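You operate a simulated robot arm through the tools that you are given. There is no shell and no other tool.

You run a simulated robot arm. Do the job below in one go: nothing can be reset, and whatever is moved stays where it is left.

TASK
Stand the green piece in the grey block, foil its top edge and rub the foil smooth.
Fine: orange tool, then the black stick; both go back into their tubes.

The check looks at the end state, three seconds after you hand in, the way a careful person would. Anything else that was tipped, shoved, dropped, spilled or broken makes it a failure.

THE ROBOT
A 7-joint arm with a two-finger parallel gripper, fixed in place. Base frame: the origin is on the floor under the middle of its stand, x ahead of it, y to its left, z up; the work surface is at about z = 840. Units: mm, rad, N and s.
It reaches about 964 mm from its shoulder. Its first joint turns from -2.897 to 2.897 rad. Payload 1.57 kg.
The tool frame sits at the grasp point between the pads (the TCP): z along the fingers, y along the line on which they close. The tips reach 30 mm beyond it. The gripper opens to 110 mm. The fingers are 24 mm wide and 12 mm thick; the gripper's body (48 by 112 mm) begins 78 mm behind the TCP.
Orientation is told as [roll, pitch, yaw] about the base's x, y, z axes, in that order, counted from this pose: with the fingers straight down and closing along the base's y, the tool's x points along the base's -x, its y along +y and its z along -z.

THE INTERFACE
- The arm moves only by the tool send_rows. Its arguments are lists of equal length, an entry for each row: "rot": the turn, a rotation vector about the tool's x, y, z in units of 45 degrees (1.0 is 45 degrees), a list of three; "offset": the shift along the tool's x, y, z in units of 200 mm (1.0 is 200 mm), a list of three; "gripper": the opening, from 0 (shut) to 1 (fully open). In form: {"rot": [[rx, ry, rz], ...], "offset": [[dx, dy, dz], ...], "gripper": [gripper, ...]}. A call has 1 to 20 rows; each row is the pose to reach, as a shift and turn from the pose commanded when the call began, along the tool's axes at that moment. A call with a number of a shift or a turn outside -1 to 1 is refused whole. A row lasts 0.2 s, in which the tool goes at most 50 mm and 0.15 rad; a call with a longer step from one row to the next is refused whole, and so is a gripper value outside its range. A pose out of reach is approached as far as the arm can. The call stops where the force on the tool passes 60 N (or 10 N more than at its start, if that is more) or the arm is blocked; 0.2 s more then pass. Each finger travels about 108 mm/s and halts on what it meets, pressing with about 32 N; the grip force reading is that of the motor and also rises with nothing between the fingers. The clock runs only during rows and for 0.2 s after the last one: add rows that repeat a pose to give the fingers time. It gives the time, the measured TCP pose, the force on the tool (base axes), the opening and the grip force at its end, in the units of the frame above (readings bear some noise), with the torque about the TCP (base axes, N m) and any sound that the robot's microphone picked up, and new pictures: "pictures" is both (left out), scene, wrist or none.
- Cameras (640 x 400 px; columns grow to the right, rows downward): "scene" is fixed at [220.3, 649.6, 1638.7]; the picture's right is [-0.24, -0.97, 0.00], its down [-0.84, 0.21, -0.51] and it looks along [0.49, -0.12, -0.86] (base axes); focal length 360 px, centre (320, 200). "wrist" rides on the gripper at [70, 16, -141] in the tool frame; the picture's right is [-0.23, 0.97, 0.00], its down [-0.86, -0.20, -0.48] and it looks along [-0.47, -0.11, 0.88] (tool axes); focal length 222 px, centre (320, 200).
- move_column(by): slides the trunk up (or, below 0, down) by that many mm; the arm rides with it, the base frame stays. It gives what a move gives, with no picture.
- measure_at(camera, pixels): there is no depth. For up to 12 entries [column, row, z] of the newest picture of that camera ("zoom" is the newest enlarged one), the place [x, y] in the base frame at which the ray of that pixel passes the height z, good to about 3 mm. It takes no simulated time.
- inspect(camera, box): a new picture of the part [left, top, right, bottom] of that camera's present view, enlarged. It takes no simulated time.
- close_job(): hands the job in; it is judged then, once.

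Unless the task says otherwise, let go and move clear before handing in.

The tools are called by a JSON object that holds its "fn" and its "kwargs". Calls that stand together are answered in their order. send_rows: Moves the arm, as the interface text tells. Its arguments: {"type":"object","properties":{"rot":{"type":"array","items":{"type":"array","items":{"type":"number"}}},"offset":{"type":"array","items":{"type":"array","items":{"type":"number"}}},"gripper":{"type":"array","items":{"type":"number"}},"pictures":{"type":"string","enum":["both","scene","wrist","none"]}},"required":["rot","offset","gripper"]} The other tools are called the same way: move_column (by) moves the trunk up or down; measure_at (camera, pixels) gives the place at which the rays of pixels pass given heights; inspect (camera, box) takes an enlarged picture of a part of a camera's view; close_job () hands the job in.

At the start:

```text
time: 0.0
tool_pos: [488.8, 314.9, 1271.7]
ee_rot: [-0.027, 0.007, 0.025]
contact_force: [0.6, -0.6, 0.4]
torque: [0.01, -0.04, 0.01]
opening: 109.8
grip_force: 0.0
trunk travel left (down, up): [-525.0, 85.0]
```

scene: 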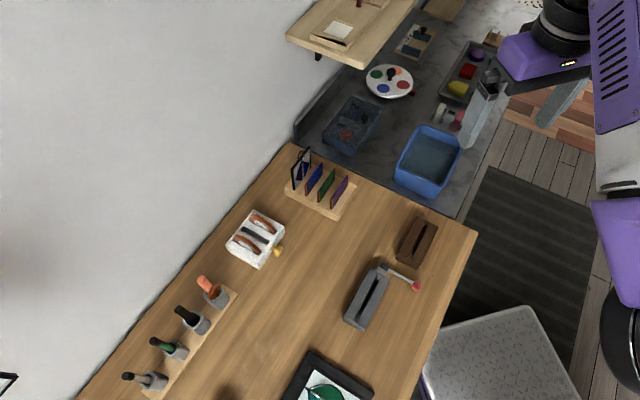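
wrist: 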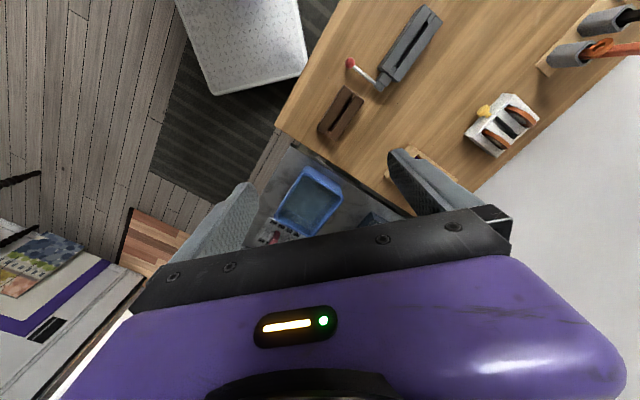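

The scene picture shows a rack of coloured pieces at about (320,185), a white holder with orange and black items at (257,238), a grey block with a slot and a red-knobbed lever at (370,295), and four tubes with tools at (150–215, 290–385). I'll enlarge these areas before moving.

{"fn": "inspect", "kwargs": {"camera": "scene", "box": [270, 130, 370, 230]}}

{"fn": "inspect", "kwargs": {"camera": "scene", "box": [210, 195, 300, 285]}}

{"fn": "inspect", "kwargs": {"camera": "scene", "box": [330, 200, 450, 340]}}

{"fn": "inspect", "kwargs": {"camera": "scene", "box": [110, 265, 250, 400]}}

{"fn": "inspect", "kwargs": {"camera": "scene", "box": [260, 330, 400, 400]}}

{"fn": "inspect", "kwargs": {"camera": "scene", "box": [280, 0, 520, 200]}}

```text
4.00 times, centred on (320, 180) of scene
```

zoom: 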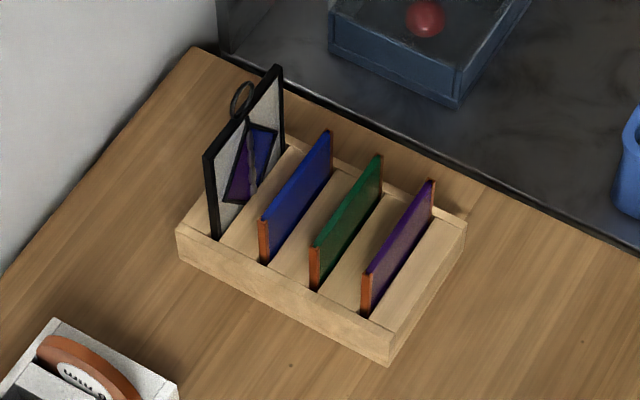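

```text
4.44 times, centred on (255, 240) of scene
```

zoom: 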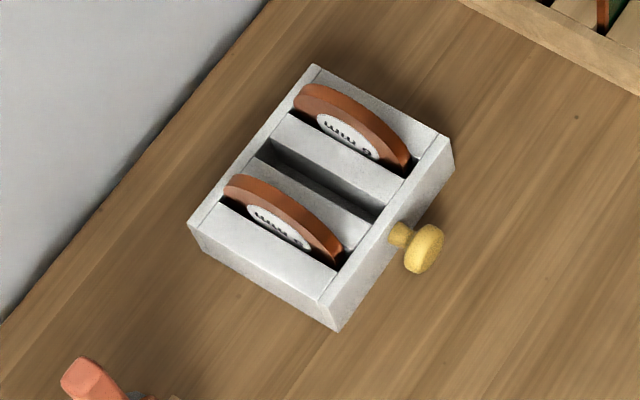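

```text
2.86 times, centred on (390, 270) of scene
```

zoom: 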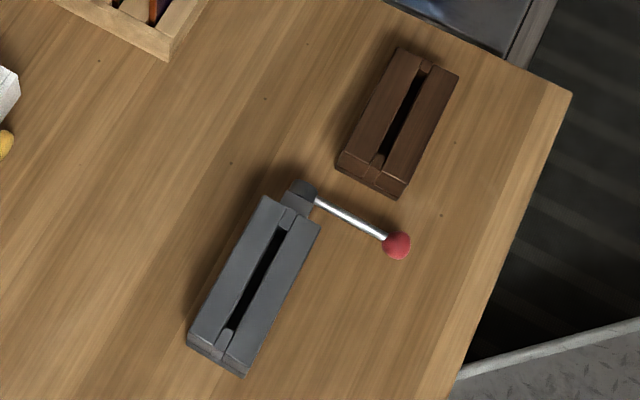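

```text
2.96 times, centred on (180, 332) of scene
```

zoom: 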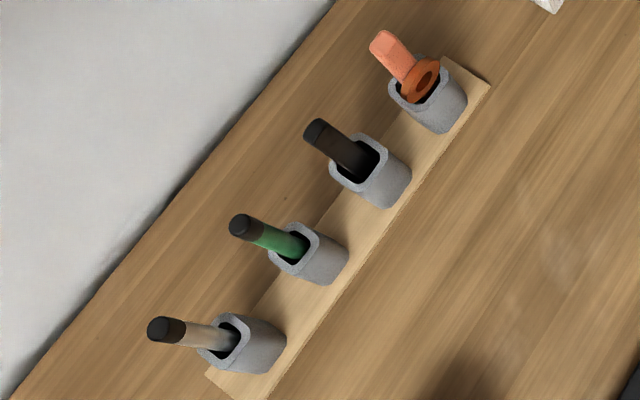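

```text
4.57 times, centred on (330, 365) of scene
```

zoom: 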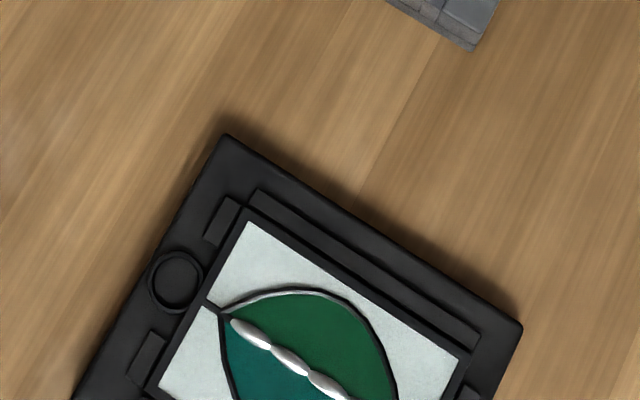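

```text
2.00 times, centred on (400, 100) of scene
```

zoom: 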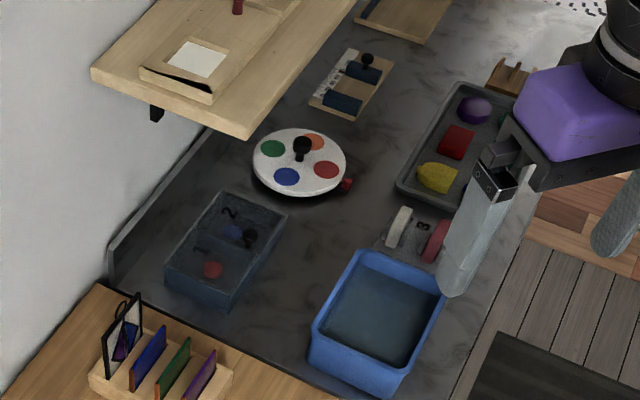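

The zooms show the glass rack (framed sample, blue, green, purple), a grey clamp with a red-knobbed lever, and four tubes (orange, black, green, tan tools). I'll measure positions at table and likely top heights.

{"fn": "measure_at", "kwargs": {"camera": "scene", "pixels": [[285, 193, 840], [331, 220, 840], [357, 190, 840], [325, 185, 880], [331, 170, 900], [318, 201, 870], [344, 320, 880], [365, 328, 880], [372, 269, 880], [390, 275, 880], [415, 286, 880], [400, 240, 870]]}}

{"fn": "measure_at", "kwargs": {"camera": "scene", "pixels": [[212, 295, 880], [195, 322, 880], [175, 351, 880], [155, 382, 880], [235, 293, 840], [200, 280, 940], [180, 312, 940], [155, 341, 940], [128, 376, 940], [320, 395, 850], [255, 240, 880], [475, 230, 840]]}}

```text
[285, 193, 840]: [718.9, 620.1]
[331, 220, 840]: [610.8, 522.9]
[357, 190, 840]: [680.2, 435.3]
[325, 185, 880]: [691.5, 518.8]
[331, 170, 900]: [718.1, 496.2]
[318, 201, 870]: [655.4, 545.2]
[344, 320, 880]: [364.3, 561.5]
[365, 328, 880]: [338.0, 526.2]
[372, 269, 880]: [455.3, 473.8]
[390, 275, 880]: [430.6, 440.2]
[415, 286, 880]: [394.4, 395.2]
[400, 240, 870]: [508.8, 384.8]
```

```text
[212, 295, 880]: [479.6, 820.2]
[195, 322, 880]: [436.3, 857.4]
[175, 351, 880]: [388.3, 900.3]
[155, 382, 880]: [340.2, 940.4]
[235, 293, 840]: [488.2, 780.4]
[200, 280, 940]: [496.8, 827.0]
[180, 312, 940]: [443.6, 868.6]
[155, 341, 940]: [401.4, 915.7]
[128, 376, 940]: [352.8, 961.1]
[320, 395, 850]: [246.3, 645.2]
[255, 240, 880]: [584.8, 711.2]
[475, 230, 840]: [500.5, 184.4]
```

I'm getting the orientation of the green glass, the slot and the tube row more exactly before moving.

{"fn": "measure_at", "kwargs": {"camera": "scene", "pixels": [[335, 169, 920], [318, 192, 920], [322.5, 162.5, 920], [306, 184.5, 920], [348, 175, 920], [331, 198, 920], [284, 188, 870], [331, 212, 870], [357, 184, 870], [312, 165, 870]]}}

{"fn": "send_rows", "kwargs": {"rot": [[0, 0, 0], [0, 0, 0], [0, 0, 0], [0, 0, 0]], "offset": [[-0.15, 0.15, 0.1], [-0.3, 0.3, 0.2], [-0.45, 0.45, 0.3], [-0.6, 0.6, 0.35]], "gripper": [1, 1, 1, 1]}}

```text
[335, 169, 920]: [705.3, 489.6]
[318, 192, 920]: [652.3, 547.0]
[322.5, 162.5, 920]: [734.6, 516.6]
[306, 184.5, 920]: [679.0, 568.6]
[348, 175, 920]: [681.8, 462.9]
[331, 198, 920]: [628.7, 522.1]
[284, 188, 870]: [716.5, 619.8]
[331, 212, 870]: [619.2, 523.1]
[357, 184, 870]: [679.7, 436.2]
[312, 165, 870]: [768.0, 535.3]
```

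```text
time: 1.0
tool_pos: [605.2, 434.7, 1198.9]
ee_rot: [-0.028, 0.01, 0.024]
contact_force: [-0.7, -0.2, -0.4]
torque: [0.04, -0.02, 0.01]
opening: 110.3
grip_force: 0.1
trunk travel left (down, up): [-525.0, 85.0]
```

scene: 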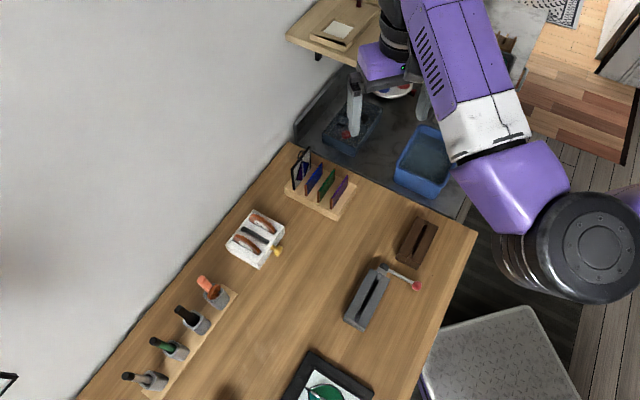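
wrist: 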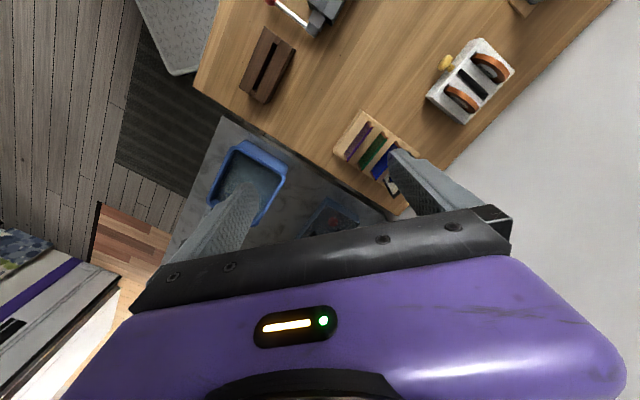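

The move tracked as commanded. The glass plates run along about -47° in the base frame, so I'll yaw the gripper about -45° and come lower near the rack for a closer look.

{"fn": "send_rows", "kwargs": {"rot": [[0, 0, 0.17], [0, 0, 0.34], [0, 0, 0.51], [0, 0, 0.68], [0, 0, 0.85], [0, 0, 1.0]], "offset": [[-0.05, 0, 0.1], [-0.1, 0, 0.2], [-0.15, 0.0, 0.3], [-0.2, 0.0, 0.4], [-0.25, 0.0, 0.4], [-0.25, 0.0, 0.4]], "gripper": [1, 1, 1, 1, 1, 1], "pictures": "wrist"}}

```text
time: 2.4
tool_pos: [654.7, 433.5, 1116.7]
ee_rot: [-0.027, -0.015, -0.762]
contact_force: [0.2, -0.1, 0.6]
torque: [-0.01, 0.03, 0.02]
opening: 109.7
grip_force: 0.0
trunk travel left (down, up): [-525.0, 85.0]
```

wrist: 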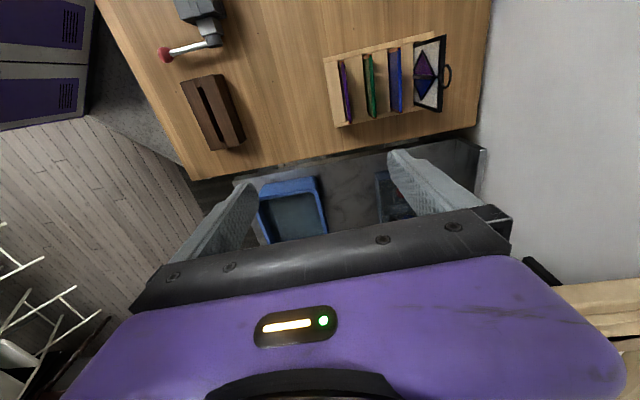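

{"fn": "inspect", "kwargs": {"camera": "wrist", "box": [310, 20, 470, 140]}}

{"fn": "inspect", "kwargs": {"camera": "wrist", "box": [140, 0, 300, 160]}}

```text
3.33 times, centred on (390, 80) of wrist
```

zoom: 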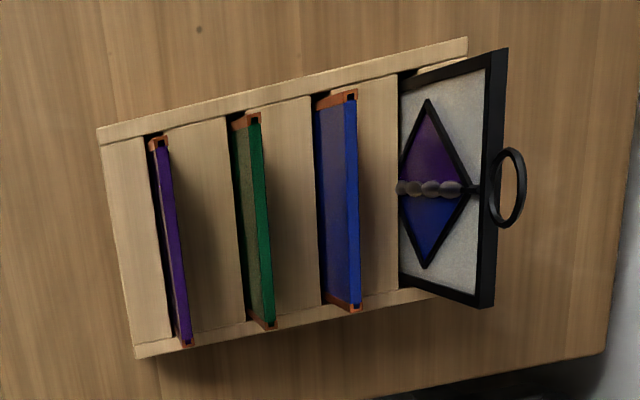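

```text
2.50 times, centred on (220, 80) of wrist
```

zoom: 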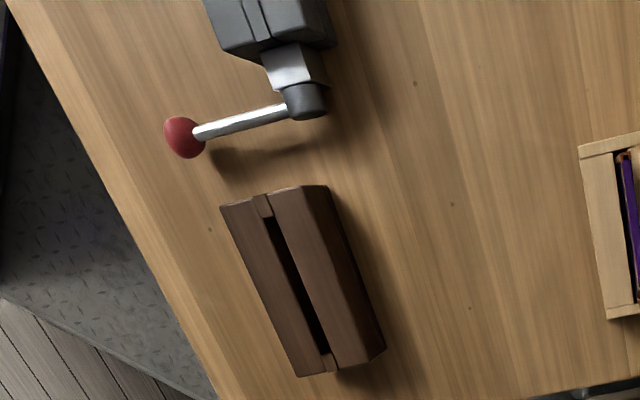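

The green piece (zoom column 255) stands in its rack slot with copper foil already on its side edges; its top edge is bare. Next I'll view the grey block and its lever from close above.

{"fn": "send_rows", "kwargs": {"rot": [[0, 0, 0], [0, 0, 0], [0, 0, 0], [0, 0, 0], [0, 0, 0], [0, 0, 0], [0, 0, 0]], "offset": [[0.113, -0.103, 0.07], [0.227, -0.207, 0.15], [0.34, -0.31, 0.25], [0.454, -0.414, 0.35], [0.568, -0.517, 0.45], [0.681, -0.62, 0.52], [0.795, -0.724, 0.55]], "gripper": [1, 1, 1, 1, 1, 1, 1]}}

```text
time: 4.0
tool_pos: [439.0, 437.1, 1007.5]
ee_rot: [-0.026, -0.015, -0.762]
contact_force: [-0.2, -0.8, -0.1]
torque: [-0.04, 0.02, -0.02]
opening: 110.0
grip_force: 0.0
trunk travel left (down, up): [-525.0, 85.0]
```

scene: 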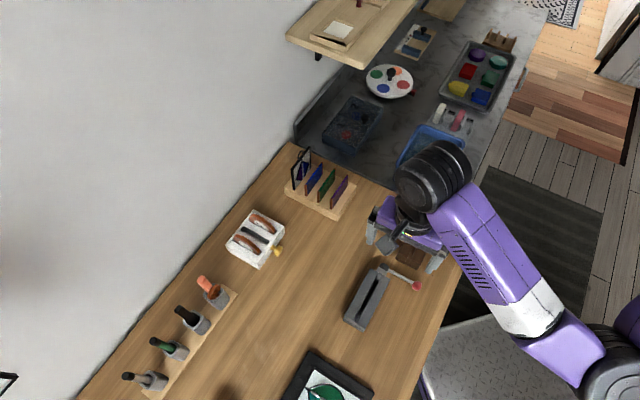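
wrist: 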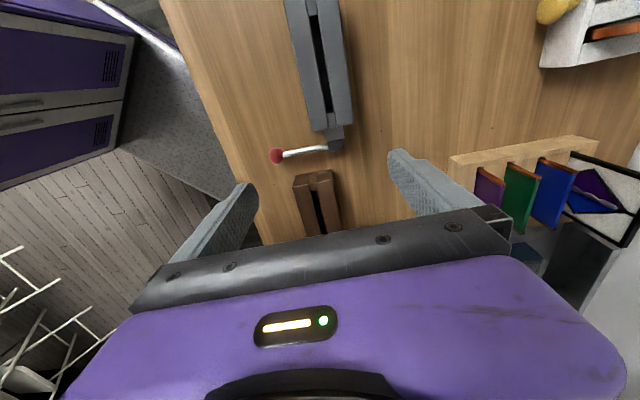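

{"fn": "inspect", "kwargs": {"camera": "wrist", "box": [260, 0, 380, 75]}}

{"fn": "inspect", "kwargs": {"camera": "wrist", "box": [260, 80, 400, 170]}}

{"fn": "measure_at", "kwargs": {"camera": "wrist", "pixels": [[287, 0, 900], [334, 0, 900], [312, 130, 900], [351, 122, 900], [312, 130, 870], [351, 122, 870], [335, 145, 880], [276, 156, 880], [276, 156, 900], [311, 14, 890], [327, 110, 890]]}}

```text
5.33 times, centred on (320, 38) of wrist
```

zoom: 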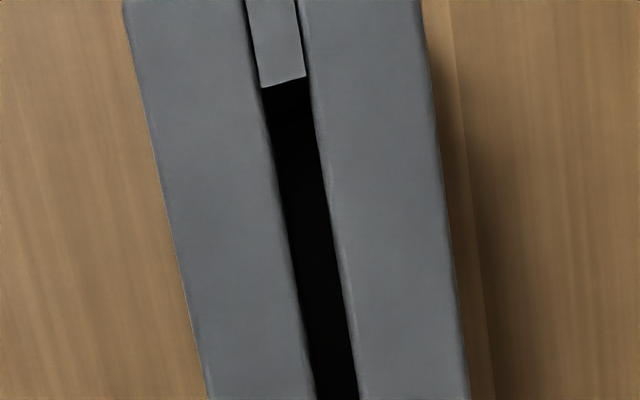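

```text
4.44 times, centred on (330, 125) of wrist
```

zoom: 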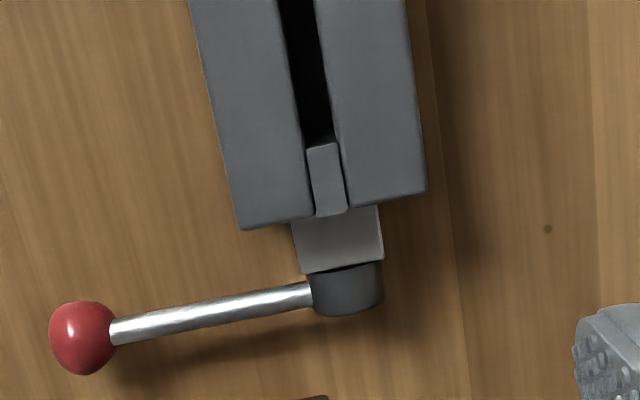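

```text
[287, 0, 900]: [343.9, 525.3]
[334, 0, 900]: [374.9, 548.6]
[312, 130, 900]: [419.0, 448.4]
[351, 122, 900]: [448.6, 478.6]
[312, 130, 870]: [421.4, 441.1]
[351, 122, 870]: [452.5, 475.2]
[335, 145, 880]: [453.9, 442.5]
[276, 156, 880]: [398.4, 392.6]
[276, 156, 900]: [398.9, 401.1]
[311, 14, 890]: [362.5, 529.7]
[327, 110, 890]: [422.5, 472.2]
```

The grey block's top is near z≈900 with a roughly 9 mm slot; a lever with a horizontal axis sits at its near end. Next I'll look at the tubes with the wrist camera.

{"fn": "send_rows", "kwargs": {"rot": [[0, 0, 0], [0, 0, 0], [0, 0, 0], [0, 0, 0], [0, 0, 0], [0, 0, 0]], "offset": [[0.1, 0.15, -0.1], [0.21, 0.3, -0.2], [0.32, 0.45, -0.3], [0.43, 0.6, -0.36], [0.54, 0.75, -0.36], [0.657, 0.913, -0.36]], "gripper": [1, 1, 1, 1, 1, 1]}}

```text
time: 5.4
tool_pos: [471.0, 664.7, 1075.6]
ee_rot: [-0.026, -0.014, -0.761]
contact_force: [-0.3, 0.0, -0.1]
torque: [-0.02, -0.03, 0.03]
opening: 110.2
grip_force: 0.0
trunk travel left (down, up): [-525.0, 85.0]
```

scene: 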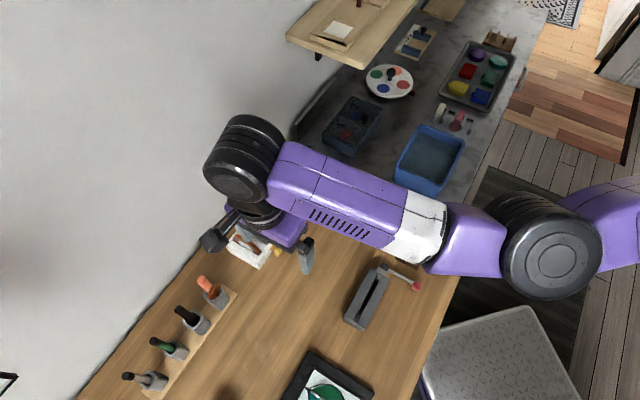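
wrist: 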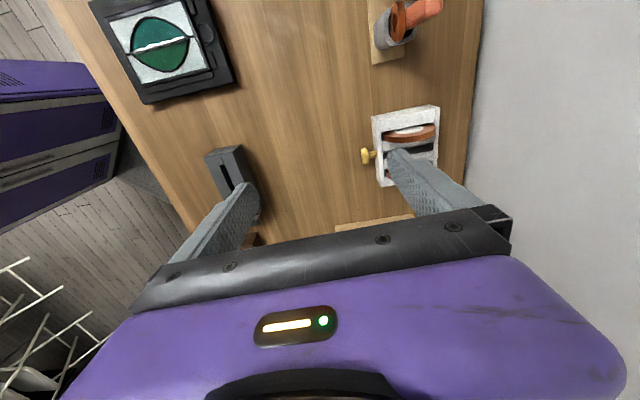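

The orange tool is visible at the wrist picture's top right (410,15). I'll slide along the tube row to see all four tools.

{"fn": "send_rows", "kwargs": {"rot": [[0, 0, 0], [0, 0, 0], [0, 0, 0], [0, 0, 0]], "offset": [[0.2, 0, 0], [0.4, 0, 0], [0.6, 0, 0], [0.75, 0, 0]], "gripper": [1, 1, 1, 1]}}

```text
time: 6.4
tool_pos: [373.7, 713.5, 1077.7]
ee_rot: [-0.025, -0.014, -0.76]
contact_force: [-0.8, 0.1, 0.3]
torque: [-0.01, 0.01, 0.03]
opening: 110.1
grip_force: 0.2
out of reach, approached as far as the arm can: row 2, 3, 4
trunk travel left (down, up): [-525.0, 85.0]
```

scene: 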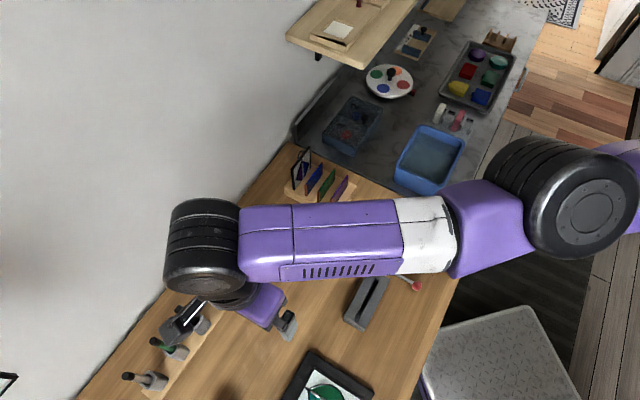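
wrist: 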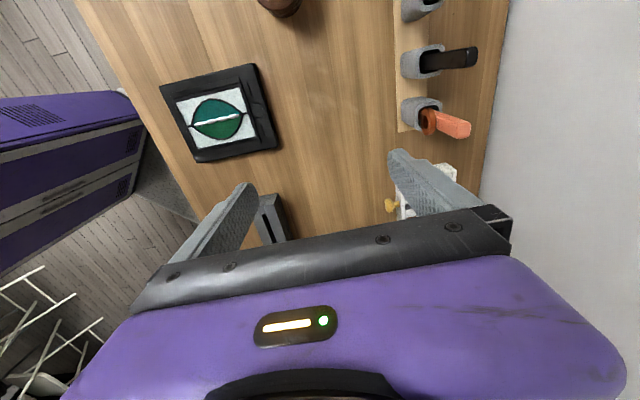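

The arm ran out of reach at row 2, stopping at (374,714). From here the orange tool (445,120), the black stick (450,57) and their tubes are visible, so I'll enlarge them.

{"fn": "inspect", "kwargs": {"camera": "wrist", "box": [390, 0, 490, 62]}}

{"fn": "inspect", "kwargs": {"camera": "wrist", "box": [390, 80, 490, 142]}}

{"fn": "measure_at", "kwargs": {"camera": "wrist", "pixels": [[420, 113, 900], [465, 129, 960], [420, 62, 900], [472, 55, 960], [400, 130, 840], [393, 3, 840], [500, 100, 840]]}}

```text
6.40 times, centred on (440, 31) of wrist
```

zoom: 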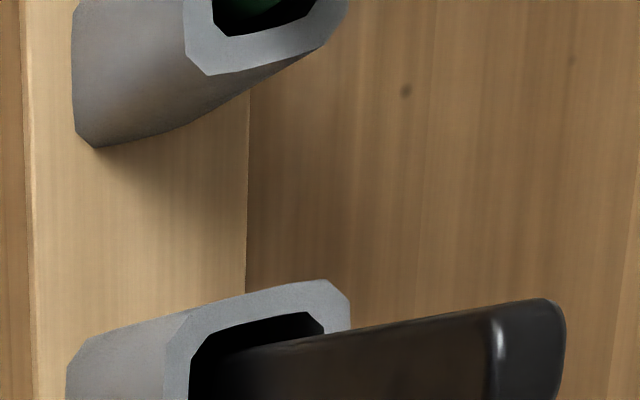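

```text
6.40 times, centred on (440, 111) of wrist
```

zoom: 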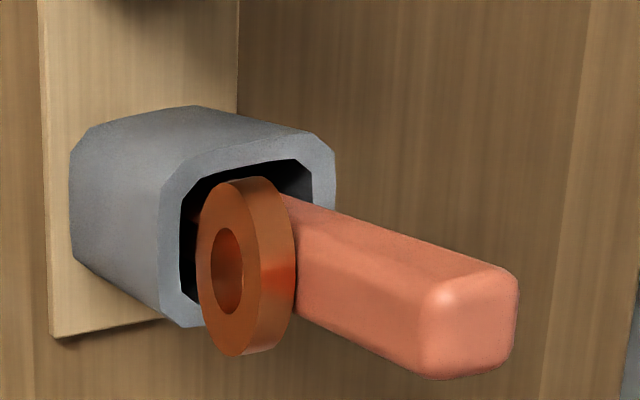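

```text
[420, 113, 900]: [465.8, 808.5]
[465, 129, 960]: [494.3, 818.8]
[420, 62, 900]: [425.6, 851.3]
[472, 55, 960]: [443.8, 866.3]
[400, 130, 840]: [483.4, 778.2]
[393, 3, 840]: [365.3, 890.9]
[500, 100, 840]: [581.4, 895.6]
```

I'll triangulate the tool tops and tube rims by measuring the same features in both pictures at several heights.

{"fn": "measure_at", "kwargs": {"camera": "scene", "pixels": [[203.7, 278.6, 940], [203.7, 278.6, 980], [178.7, 309.5, 940], [178.7, 309.5, 980], [152.5, 341.5, 940], [152.5, 341.5, 980]]}}

{"fn": "measure_at", "kwargs": {"camera": "wrist", "pixels": [[462.7, 131.3, 940], [462.7, 131.3, 980], [473, 56, 940], [473, 56, 980], [426, 107, 900], [438, 113, 900], [416, 128, 900], [436, 56, 900], [420, 66, 900]]}}

{"fn": "inspect", "kwargs": {"camera": "scene", "box": [185, 265, 245, 310]}}

{"fn": "inspect", "kwargs": {"camera": "wrist", "box": [395, 30, 495, 92]}}

```text
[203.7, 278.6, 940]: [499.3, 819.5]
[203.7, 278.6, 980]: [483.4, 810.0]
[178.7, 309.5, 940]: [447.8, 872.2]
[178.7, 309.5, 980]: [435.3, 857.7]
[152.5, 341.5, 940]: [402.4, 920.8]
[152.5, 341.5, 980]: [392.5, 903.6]
```

```text
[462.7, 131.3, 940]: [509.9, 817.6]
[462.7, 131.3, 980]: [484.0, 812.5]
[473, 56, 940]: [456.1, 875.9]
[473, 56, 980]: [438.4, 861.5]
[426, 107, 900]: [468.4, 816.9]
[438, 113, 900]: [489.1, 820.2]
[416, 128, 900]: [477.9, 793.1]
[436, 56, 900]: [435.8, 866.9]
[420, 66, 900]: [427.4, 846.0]
```

```text
8.89 times, centred on (215, 288) of scene
```

zoom: 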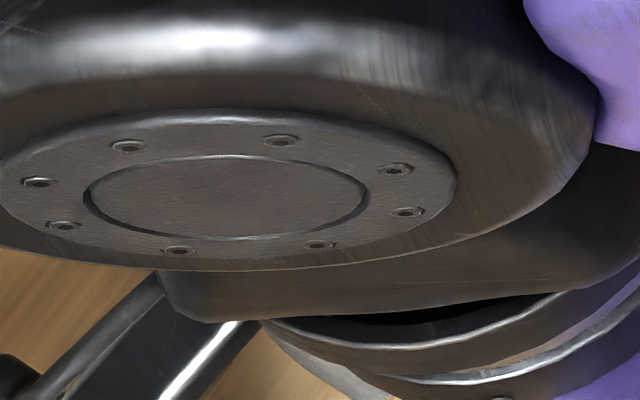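

```text
6.40 times, centred on (445, 61) of wrist
```

zoom: 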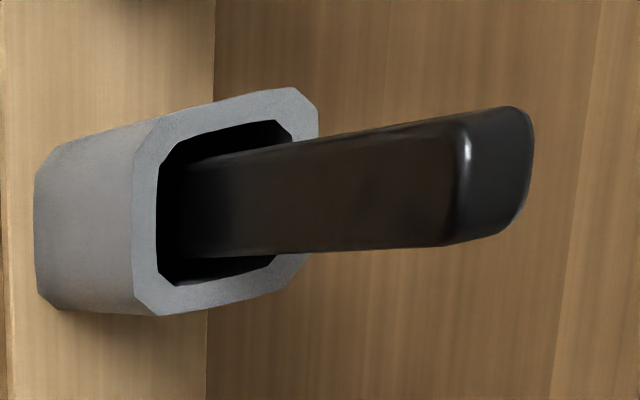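

Both views agree that the tool tops are near z≈980–985 (orange about (484,811), black about (437,859)), with near-vertical handles. That is close to the reach limit, so I'll pull back to the middle of the bench before lowering the trunk.

{"fn": "send_rows", "kwargs": {"rot": [[0, 0, 0], [0, 0, 0], [0, 0, 0], [0, 0, 0], [0, 0, 0]], "offset": [[-0.2, 0, -0.1], [-0.4, 0, -0.2], [-0.6, 0, -0.3], [-0.8, 0, -0.3], [-1.0, 0, -0.3]], "gripper": [1, 1, 1, 1, 1], "pictures": "none"}}

```text
time: 7.6
tool_pos: [517.9, 577.1, 1141.9]
ee_rot: [-0.027, -0.015, -0.759]
contact_force: [0.2, 0.1, 0.9]
torque: [-0.01, -0.01, 0.0]
opening: 110.0
grip_force: 0.1
trunk travel left (down, up): [-525.0, 85.0]
```

The arm is back at (518,577,1142) with nothing below it, so I'm lowering the trunk by 120 mm.

{"fn": "move_column", "kwargs": {"by": -120}}

```text
time: 9.1
tool_pos: [517.9, 577.4, 1022.6]
ee_rot: [-0.027, -0.014, -0.76]
contact_force: [-0.3, -0.2, 0.3]
torque: [-0.02, 0.0, -0.01]
opening: 110.1
grip_force: 0.0
trunk travel left (down, up): [-405.0, 205.0]
```

Trunk is down 120 mm. I'll move over the rack to see the green piece from above at close range.

{"fn": "send_rows", "kwargs": {"rot": [[0, 0, 0], [0, 0, 0], [0, 0, 0], [0, 0, 0], [0, 0, 0]], "offset": [[-0.2, 0.05, -0.1], [-0.4, 0.1, -0.1], [-0.6, 0.15, -0.1], [-0.8, 0.2, -0.1], [-1.0, 0.25, -0.1]], "gripper": [1, 1, 1, 1, 1]}}

```text
time: 10.3
tool_pos: [696.8, 476.8, 1043.0]
ee_rot: [-0.025, -0.014, -0.76]
contact_force: [-0.4, 0.6, -0.7]
torque: [-0.06, -0.06, -0.03]
opening: 109.9
grip_force: 0.0
trunk travel left (down, up): [-405.0, 205.0]
```

scene: 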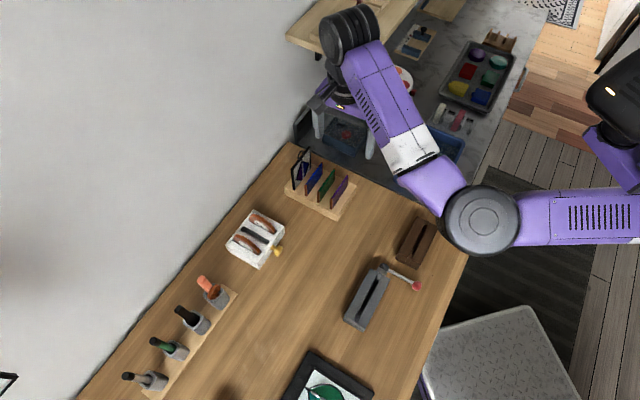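
wrist: 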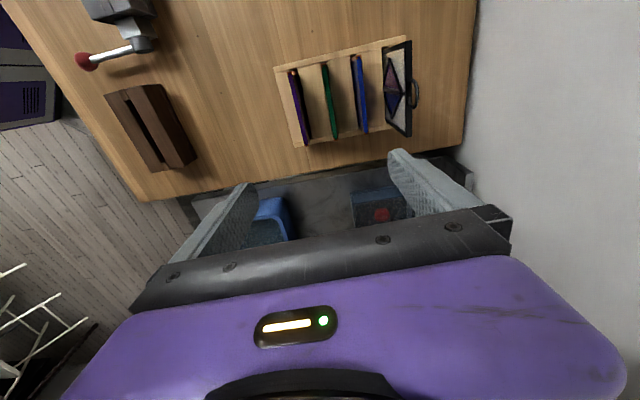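

The green piece is now seen nearly edge-on at (330,100) in the wrist picture. I'll enlarge it and triangulate with the scene picture to get its top height and exact line.

{"fn": "inspect", "kwargs": {"camera": "wrist", "box": [270, 50, 390, 125]}}

{"fn": "inspect", "kwargs": {"camera": "wrist", "box": [270, 75, 390, 150]}}

{"fn": "inspect", "kwargs": {"camera": "scene", "box": [290, 150, 350, 215]}}

```text
5.33 times, centred on (330, 88) of wrist
```

zoom: 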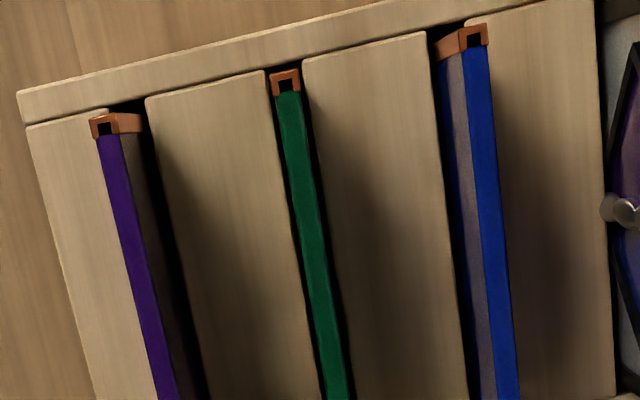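

```text
5.33 times, centred on (330, 112) of wrist
```

zoom: 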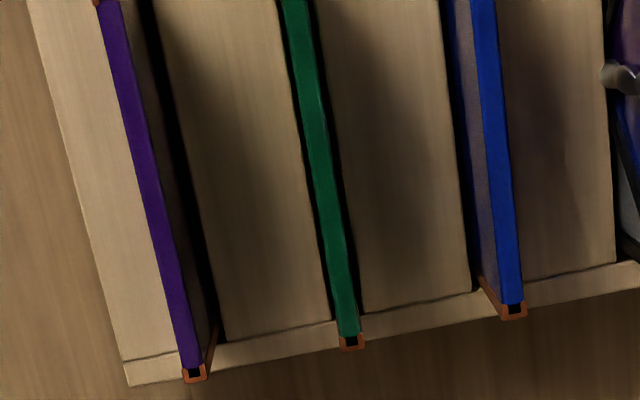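

```text
6.15 times, centred on (320, 182) of scene
```

zoom: 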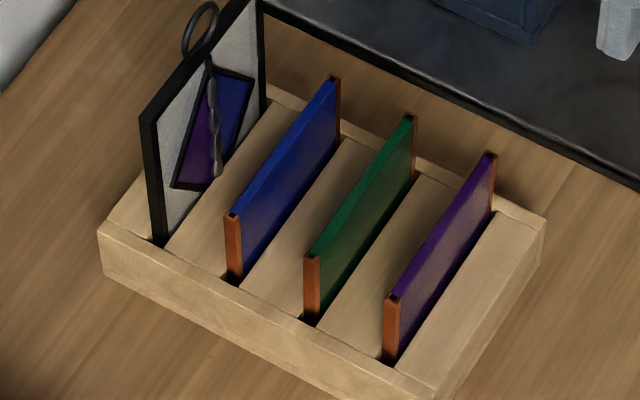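

{"fn": "measure_at", "kwargs": {"camera": "scene", "pixels": [[318.7, 190.6, 900], [318.7, 190.6, 940], [334.6, 168.7, 900], [334.6, 168.7, 940]]}}

{"fn": "measure_at", "kwargs": {"camera": "wrist", "pixels": [[323.6, 66, 900], [323.6, 66, 940], [335.6, 138.3, 900], [335.6, 138.3, 940], [319.5, 66.5, 870], [327, 64.5, 870], [289, 71, 920], [307, 144, 920], [357, 57, 920], [366, 133, 920]]}}

```text
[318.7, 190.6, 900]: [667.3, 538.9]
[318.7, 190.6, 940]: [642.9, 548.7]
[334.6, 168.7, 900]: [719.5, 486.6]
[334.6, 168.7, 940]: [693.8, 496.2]
```

```text
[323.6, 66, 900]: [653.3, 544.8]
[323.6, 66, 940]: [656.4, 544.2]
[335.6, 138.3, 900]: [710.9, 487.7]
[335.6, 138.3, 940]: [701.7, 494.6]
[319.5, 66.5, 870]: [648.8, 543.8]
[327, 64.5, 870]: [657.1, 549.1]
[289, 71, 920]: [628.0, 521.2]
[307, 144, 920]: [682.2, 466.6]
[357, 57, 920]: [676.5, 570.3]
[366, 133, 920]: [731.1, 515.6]
```

Triangulation gives the green top edge from (655,544) to (706,491) at z≈920, centre (680.5,518), with neighbours about 35 mm away on each side. I'll level the tool, set yaw to -45°, narrow the fingers to about 24 mm and stop above the piece to check.

{"fn": "send_rows", "kwargs": {"rot": [[-0.0318, 0.018, 0.0318], [-0.0318, 0.018, 0.0318], [-0.0318, 0.018, 0.0318], [-0.0318, 0.018, 0.0318], [-0.0318, 0.018, 0.0318]], "offset": [[0.1, 0.046, 0.0], [0.2, 0.093, 0.05], [0.2, 0.093, 0.15], [0.2, 0.093, 0.3], [0.2, 0.093, 0.3]], "gripper": [0.22, 0.22, 0.22, 0.22, 0.22]}}

```text
time: 11.5
tool_pos: [682.7, 514.8, 981.4]
ee_rot: [-0.001, 0.001, -0.785]
contact_force: [0.0, 0.2, 1.2]
torque: [0.0, -0.02, -0.02]
opening: 24.1
grip_force: 0.1
trunk travel left (down, up): [-405.0, 205.0]
```

scene: 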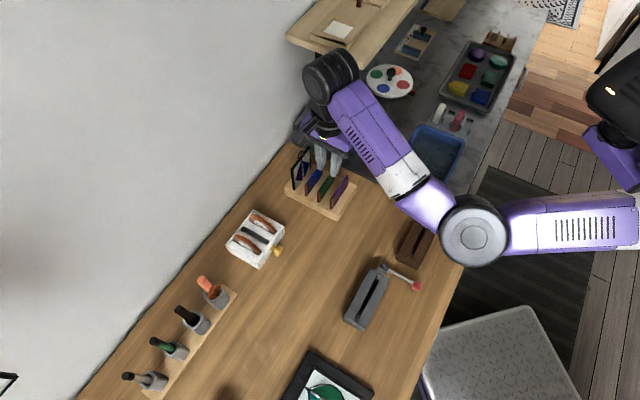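
wrist: 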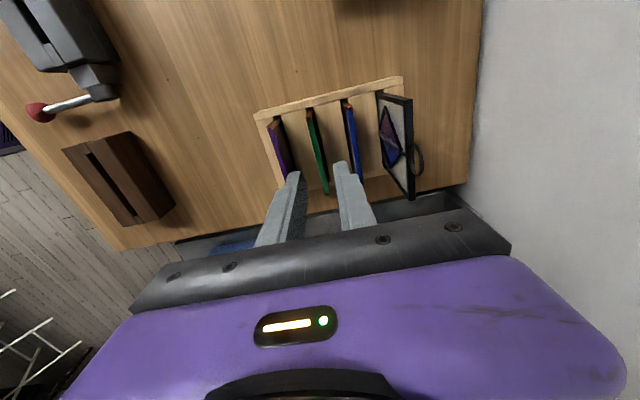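

{"fn": "inspect", "kwargs": {"camera": "wrist", "box": [260, 95, 380, 215]}}

{"fn": "measure_at", "kwargs": {"camera": "wrist", "pixels": [[310, 110, 920.5], [319, 150, 920.5], [327, 190, 920.5], [297, 175, 951], [340, 165, 951]]}}

```text
3.33 times, centred on (320, 155) of wrist
```

zoom: 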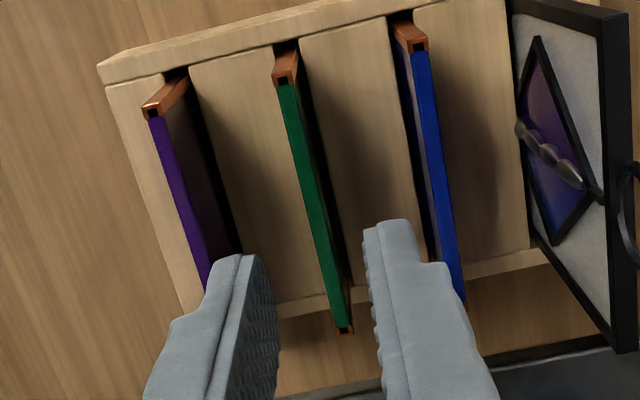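

```text
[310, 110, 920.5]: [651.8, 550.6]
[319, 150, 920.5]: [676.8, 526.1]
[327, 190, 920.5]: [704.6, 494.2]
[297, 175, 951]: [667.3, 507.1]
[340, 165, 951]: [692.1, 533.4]
```

The fingertips straddle the green line evenly (zoom tips at columns 255 and 392, glass at 323), within about 1 mm. I'm descending to tips at z≈885, still clear of the rack top.

{"fn": "send_rows", "kwargs": {"rot": [[0, 0, 0], [0, 0, 0], [0, 0, 0], [0, 0, 0], [0, 0, 0]], "offset": [[0.019, 0.0035, 0.07], [0.019, 0.0035, 0.14], [0.019, 0.0035, 0.21], [0.019, 0.0035, 0.28], [0.019, 0.0035, 0.335]], "gripper": [0.22, 0.22, 0.22, 0.22, 0.22]}}

{"fn": "inspect", "kwargs": {"camera": "wrist", "box": [260, 95, 380, 215]}}

```text
time: 12.7
tool_pos: [678.9, 519.1, 916.5]
ee_rot: [-0.001, 0.0, -0.785]
contact_force: [0.7, -0.3, 0.0]
torque: [0.0, 0.01, 0.02]
opening: 24.4
grip_force: 0.1
trunk travel left (down, up): [-405.0, 205.0]
```

scene: 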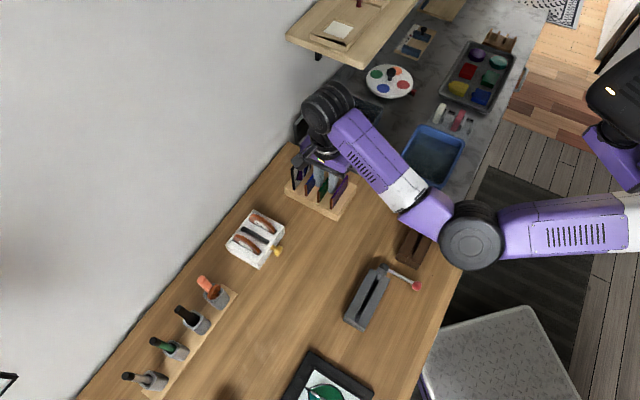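
wrist: 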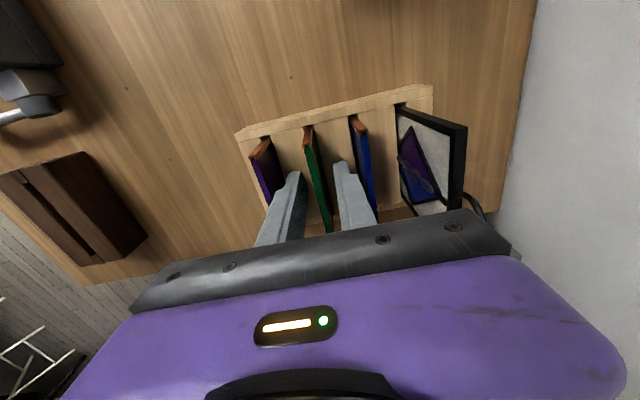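

```text
3.33 times, centred on (320, 155) of wrist
```

zoom: 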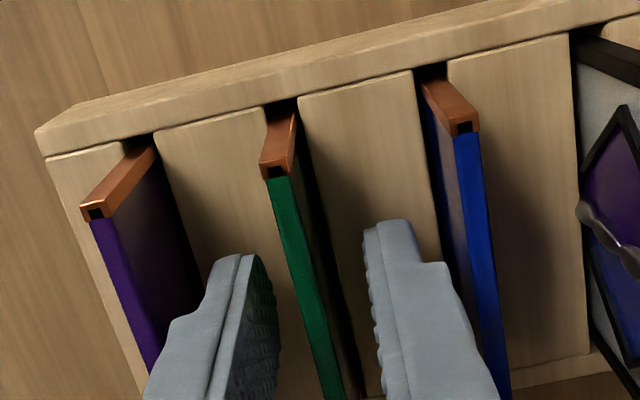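

The fingers straddle only the green piece with room on both sides. I'm closing on it.

{"fn": "send_rows", "kwargs": {"rot": [[0, 0, 0], [0, 0, 0], [0, 0, 0]], "offset": [[0, 0, 0], [0, 0, 0], [0, 0, 0]], "gripper": [0.0, 0.0, 0.0]}}

{"fn": "inspect", "kwargs": {"camera": "wrist", "box": [260, 95, 380, 215]}}

```text
time: 13.5
tool_pos: [678.3, 519.8, 915.5]
ee_rot: [0.0, 0.0, -0.785]
contact_force: [-1.2, 0.4, -0.2]
torque: [-0.05, -0.04, 0.03]
opening: 4.2
grip_force: 24.7
trunk travel left (down, up): [-405.0, 205.0]
```

scene: 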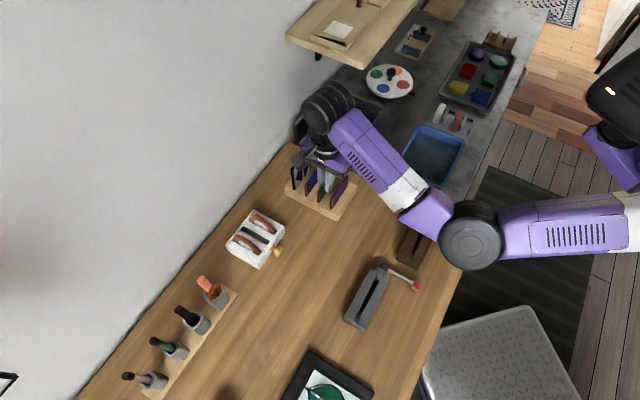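
wrist: 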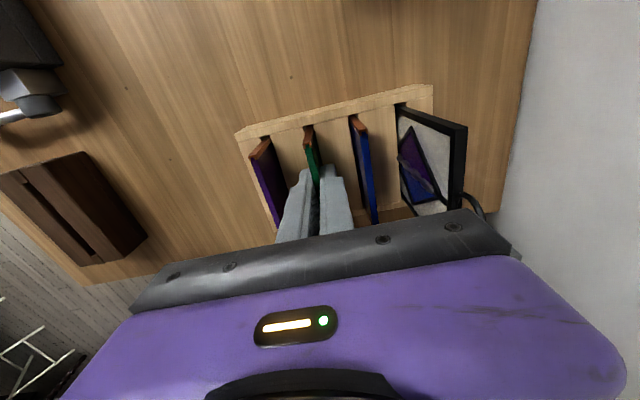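

```text
3.33 times, centred on (320, 155) of wrist
```

zoom: 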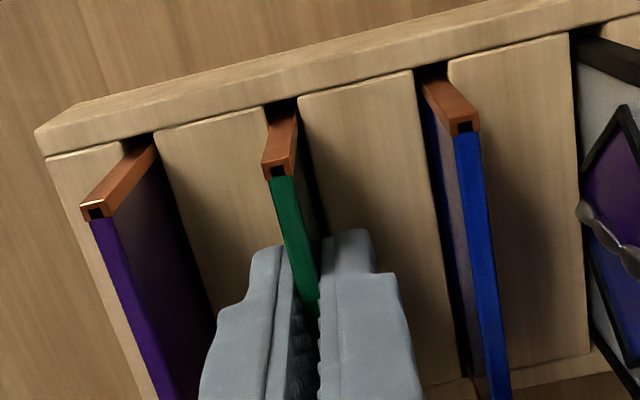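

The gripper holds the green piece (opening 4.2 mm, grip 24.7 N). I'm lifting it straight up 110 mm.

{"fn": "send_rows", "kwargs": {"rot": [[0, 0, 0], [0, 0, 0], [0, 0, 0], [0, 0, 0], [0, 0, 0], [0, 0, 0]], "offset": [[0, 0, -0.06], [0, 0, -0.13], [0, 0, -0.22], [0, 0, -0.33], [0, 0, -0.44], [0, 0, -0.55]], "gripper": [0.0, 0.0, 0.0, 0.0, 0.0, 0.0]}}

{"fn": "inspect", "kwargs": {"camera": "wrist", "box": [240, 60, 400, 220]}}

{"fn": "inspect", "kwargs": {"camera": "scene", "box": [270, 130, 370, 230]}}

```text
time: 14.9
tool_pos: [680.1, 518.8, 1025.5]
ee_rot: [-0.004, -0.001, -0.786]
contact_force: [-0.4, 0.3, -0.6]
torque: [0.02, 0.02, 0.01]
opening: 4.2
grip_force: 24.9
trunk travel left (down, up): [-405.0, 205.0]
```

scene: 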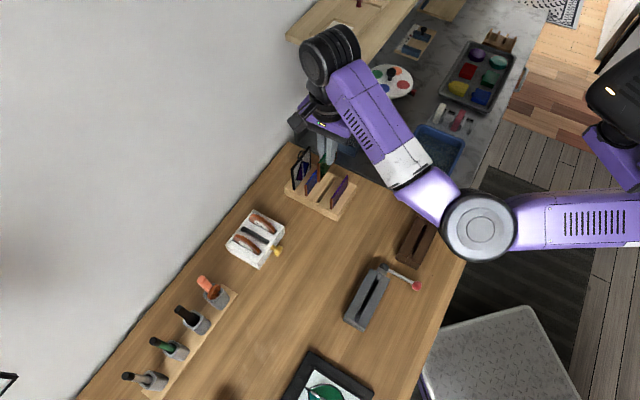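
wrist: 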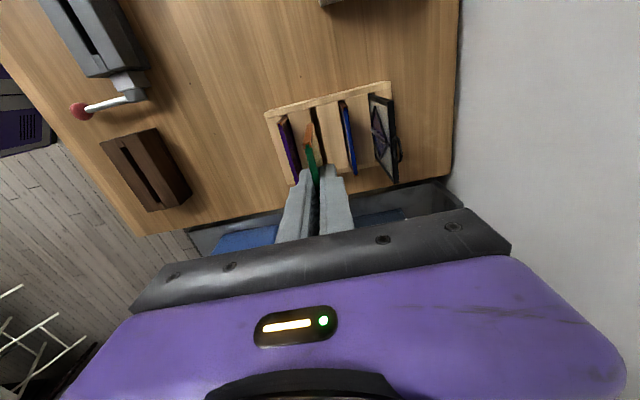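

```text
2.50 times, centred on (320, 140) of wrist
```

zoom: 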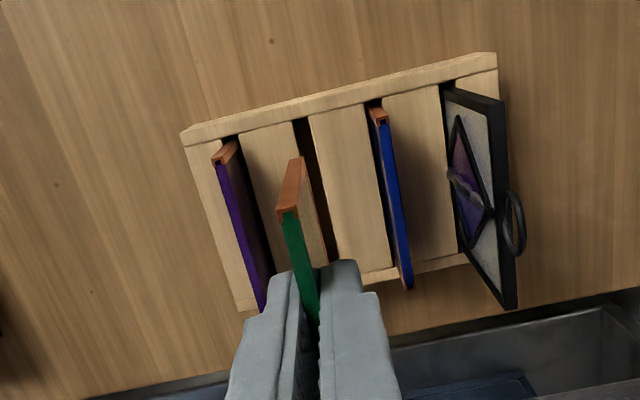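

```text
4.00 times, centred on (320, 180) of scene
```

zoom: 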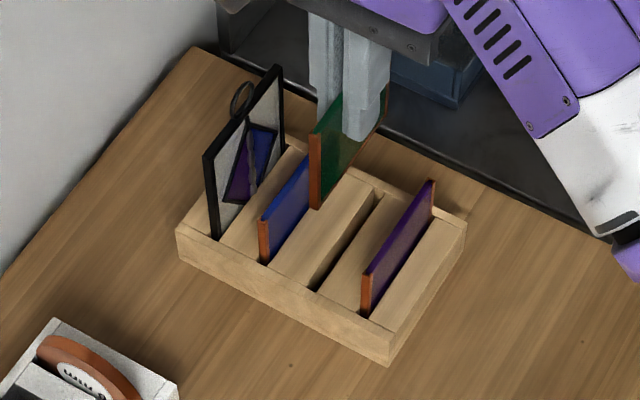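

The piece came out cleanly and the rack is undisturbed. I'll triangulate the piece's bottom corner to know how far it hangs below the fingers.

{"fn": "measure_at", "kwargs": {"camera": "scene", "pixels": [[318.5, 181.75, 940], [318.5, 181.75, 980], [318.4, 162.5, 1020], [318.4, 162.5, 1040]]}}

{"fn": "measure_at", "kwargs": {"camera": "wrist", "pixels": [[311.2, 123.2, 940], [311.2, 123.2, 980], [306, 145, 1020], [306, 145, 1040]]}}

```text
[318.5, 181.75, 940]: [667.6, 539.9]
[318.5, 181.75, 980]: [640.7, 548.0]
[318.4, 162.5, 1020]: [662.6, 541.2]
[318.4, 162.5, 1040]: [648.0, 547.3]
```

```text
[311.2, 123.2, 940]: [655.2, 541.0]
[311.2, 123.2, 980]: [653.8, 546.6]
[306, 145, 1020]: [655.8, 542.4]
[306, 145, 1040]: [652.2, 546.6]
```

The piece spans about 73 mm and hangs roughly 68 mm below the TCP. I'll carry it over toward the grey block at a safe height in two stages.

{"fn": "send_rows", "kwargs": {"rot": [[0, 0, 0], [0, 0, 0], [0, 0, 0], [0, 0, 0], [0, 0, 0], [0, 0, 0]], "offset": [[0.1, -0.11, 0], [0.22, -0.25, 0], [0.35, -0.4, 0], [0.48, -0.55, 0], [0.6, -0.68, 0], [0.68, -0.77, 0]], "gripper": [0.0, 0.0, 0.0, 0.0, 0.0, 0.0]}}

```text
time: 16.3
tool_pos: [471.0, 506.0, 1025.6]
ee_rot: [-0.001, 0.001, -0.785]
contact_force: [0.0, 0.0, -1.7]
torque: [0.03, -0.01, -0.01]
opening: 4.4
grip_force: 24.8
trunk travel left (down, up): [-405.0, 205.0]
```

scene: 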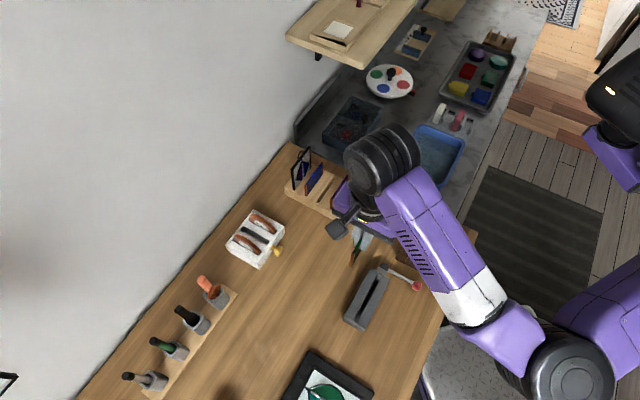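
wrist: 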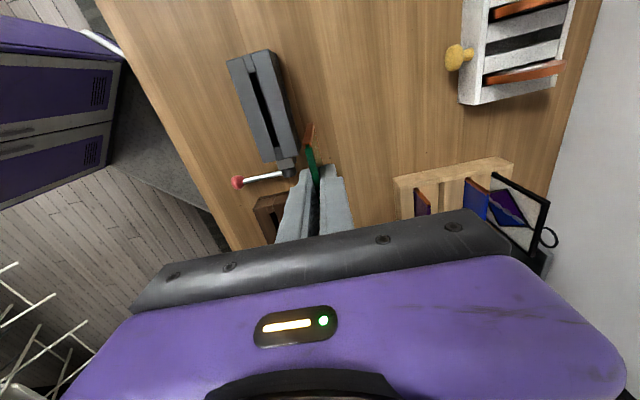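

The whole grey block and lever are visible at (230–300, 50–190). I'll enlarge to study the lever and the slot.

{"fn": "inspect", "kwargs": {"camera": "wrist", "box": [220, 120, 320, 200]}}

{"fn": "inspect", "kwargs": {"camera": "wrist", "box": [210, 40, 330, 130]}}

{"fn": "inspect", "kwargs": {"camera": "scene", "box": [335, 250, 435, 340]}}

```text
5.00 times, centred on (270, 160) of wrist
```

zoom: 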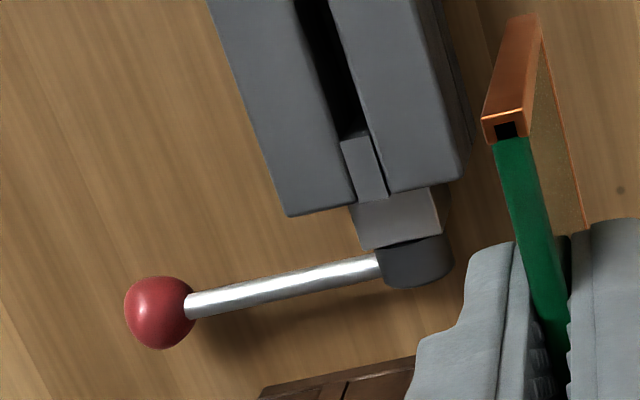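

```text
4.44 times, centred on (270, 85) of wrist
```

zoom: 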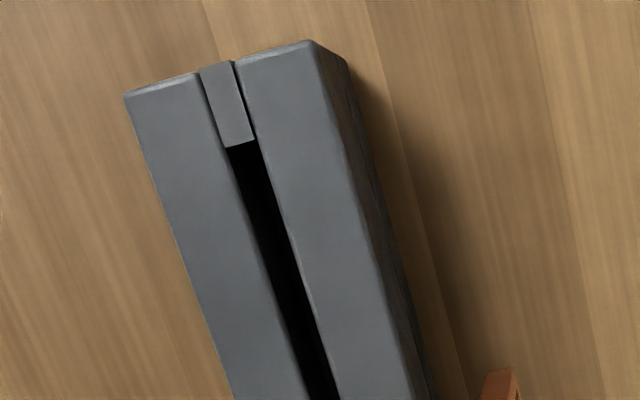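

```text
4.44 times, centred on (385, 295) of scene
```

zoom: 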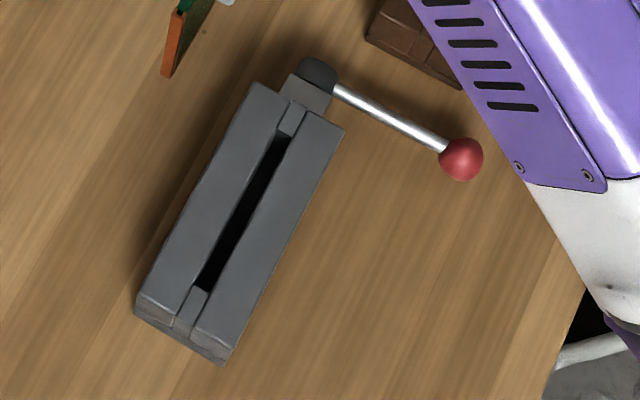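

{"fn": "measure_at", "kwargs": {"camera": "wrist", "pixels": [[237.6, 182.4, 860], [237.6, 182.4, 900], [289, 173, 860], [289, 173, 900], [299.5, 154.5, 880], [299.5, 154.5, 900], [263.5, 162, 880], [263.5, 162, 900]]}}

{"fn": "measure_at", "kwargs": {"camera": "scene", "pixels": [[417, 285.6, 860], [417, 285.6, 900], [384.6, 266.9, 860], [384.6, 266.9, 900], [370.5, 269, 880], [370.5, 269, 900], [389.5, 279.5, 880], [389.5, 279.5, 900]]}}

```text
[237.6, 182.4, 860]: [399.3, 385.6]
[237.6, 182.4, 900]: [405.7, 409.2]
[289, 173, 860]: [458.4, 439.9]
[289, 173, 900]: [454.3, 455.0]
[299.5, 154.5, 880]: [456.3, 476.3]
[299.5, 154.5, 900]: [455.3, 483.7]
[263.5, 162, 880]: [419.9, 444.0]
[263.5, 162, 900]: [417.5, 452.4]
```

```text
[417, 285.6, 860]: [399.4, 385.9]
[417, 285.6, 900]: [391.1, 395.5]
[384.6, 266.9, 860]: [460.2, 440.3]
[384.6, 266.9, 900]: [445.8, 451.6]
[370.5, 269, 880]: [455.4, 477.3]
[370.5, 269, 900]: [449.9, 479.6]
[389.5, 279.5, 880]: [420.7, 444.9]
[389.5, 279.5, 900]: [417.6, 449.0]
```

Block top matches in both views at z≈880 and the lever lies horizontal at z≈860 (knob at (399,386), hub at (459,440)). Now I'll measure the slot line at z=880.

{"fn": "measure_at", "kwargs": {"camera": "wrist", "pixels": [[226.2, 61.4, 880], [268.3, 49.5, 880], [252, 72.7, 880], [276.4, 147.4, 880], [248.7, 73.3, 880], [255, 71.5, 880], [274, 148, 880], [279.2, 146.4, 880]]}}

{"fn": "measure_at", "kwargs": {"camera": "scene", "pixels": [[357.5, 316.5, 880], [378.0, 276.5, 880]]}}

```text
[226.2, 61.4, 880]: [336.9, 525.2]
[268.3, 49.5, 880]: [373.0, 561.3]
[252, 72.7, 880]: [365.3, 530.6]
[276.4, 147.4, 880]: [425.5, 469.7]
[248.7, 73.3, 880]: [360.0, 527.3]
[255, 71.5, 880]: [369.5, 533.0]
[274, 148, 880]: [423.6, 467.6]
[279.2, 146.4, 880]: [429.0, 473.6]
```

```text
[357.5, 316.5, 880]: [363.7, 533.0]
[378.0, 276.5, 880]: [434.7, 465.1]
```

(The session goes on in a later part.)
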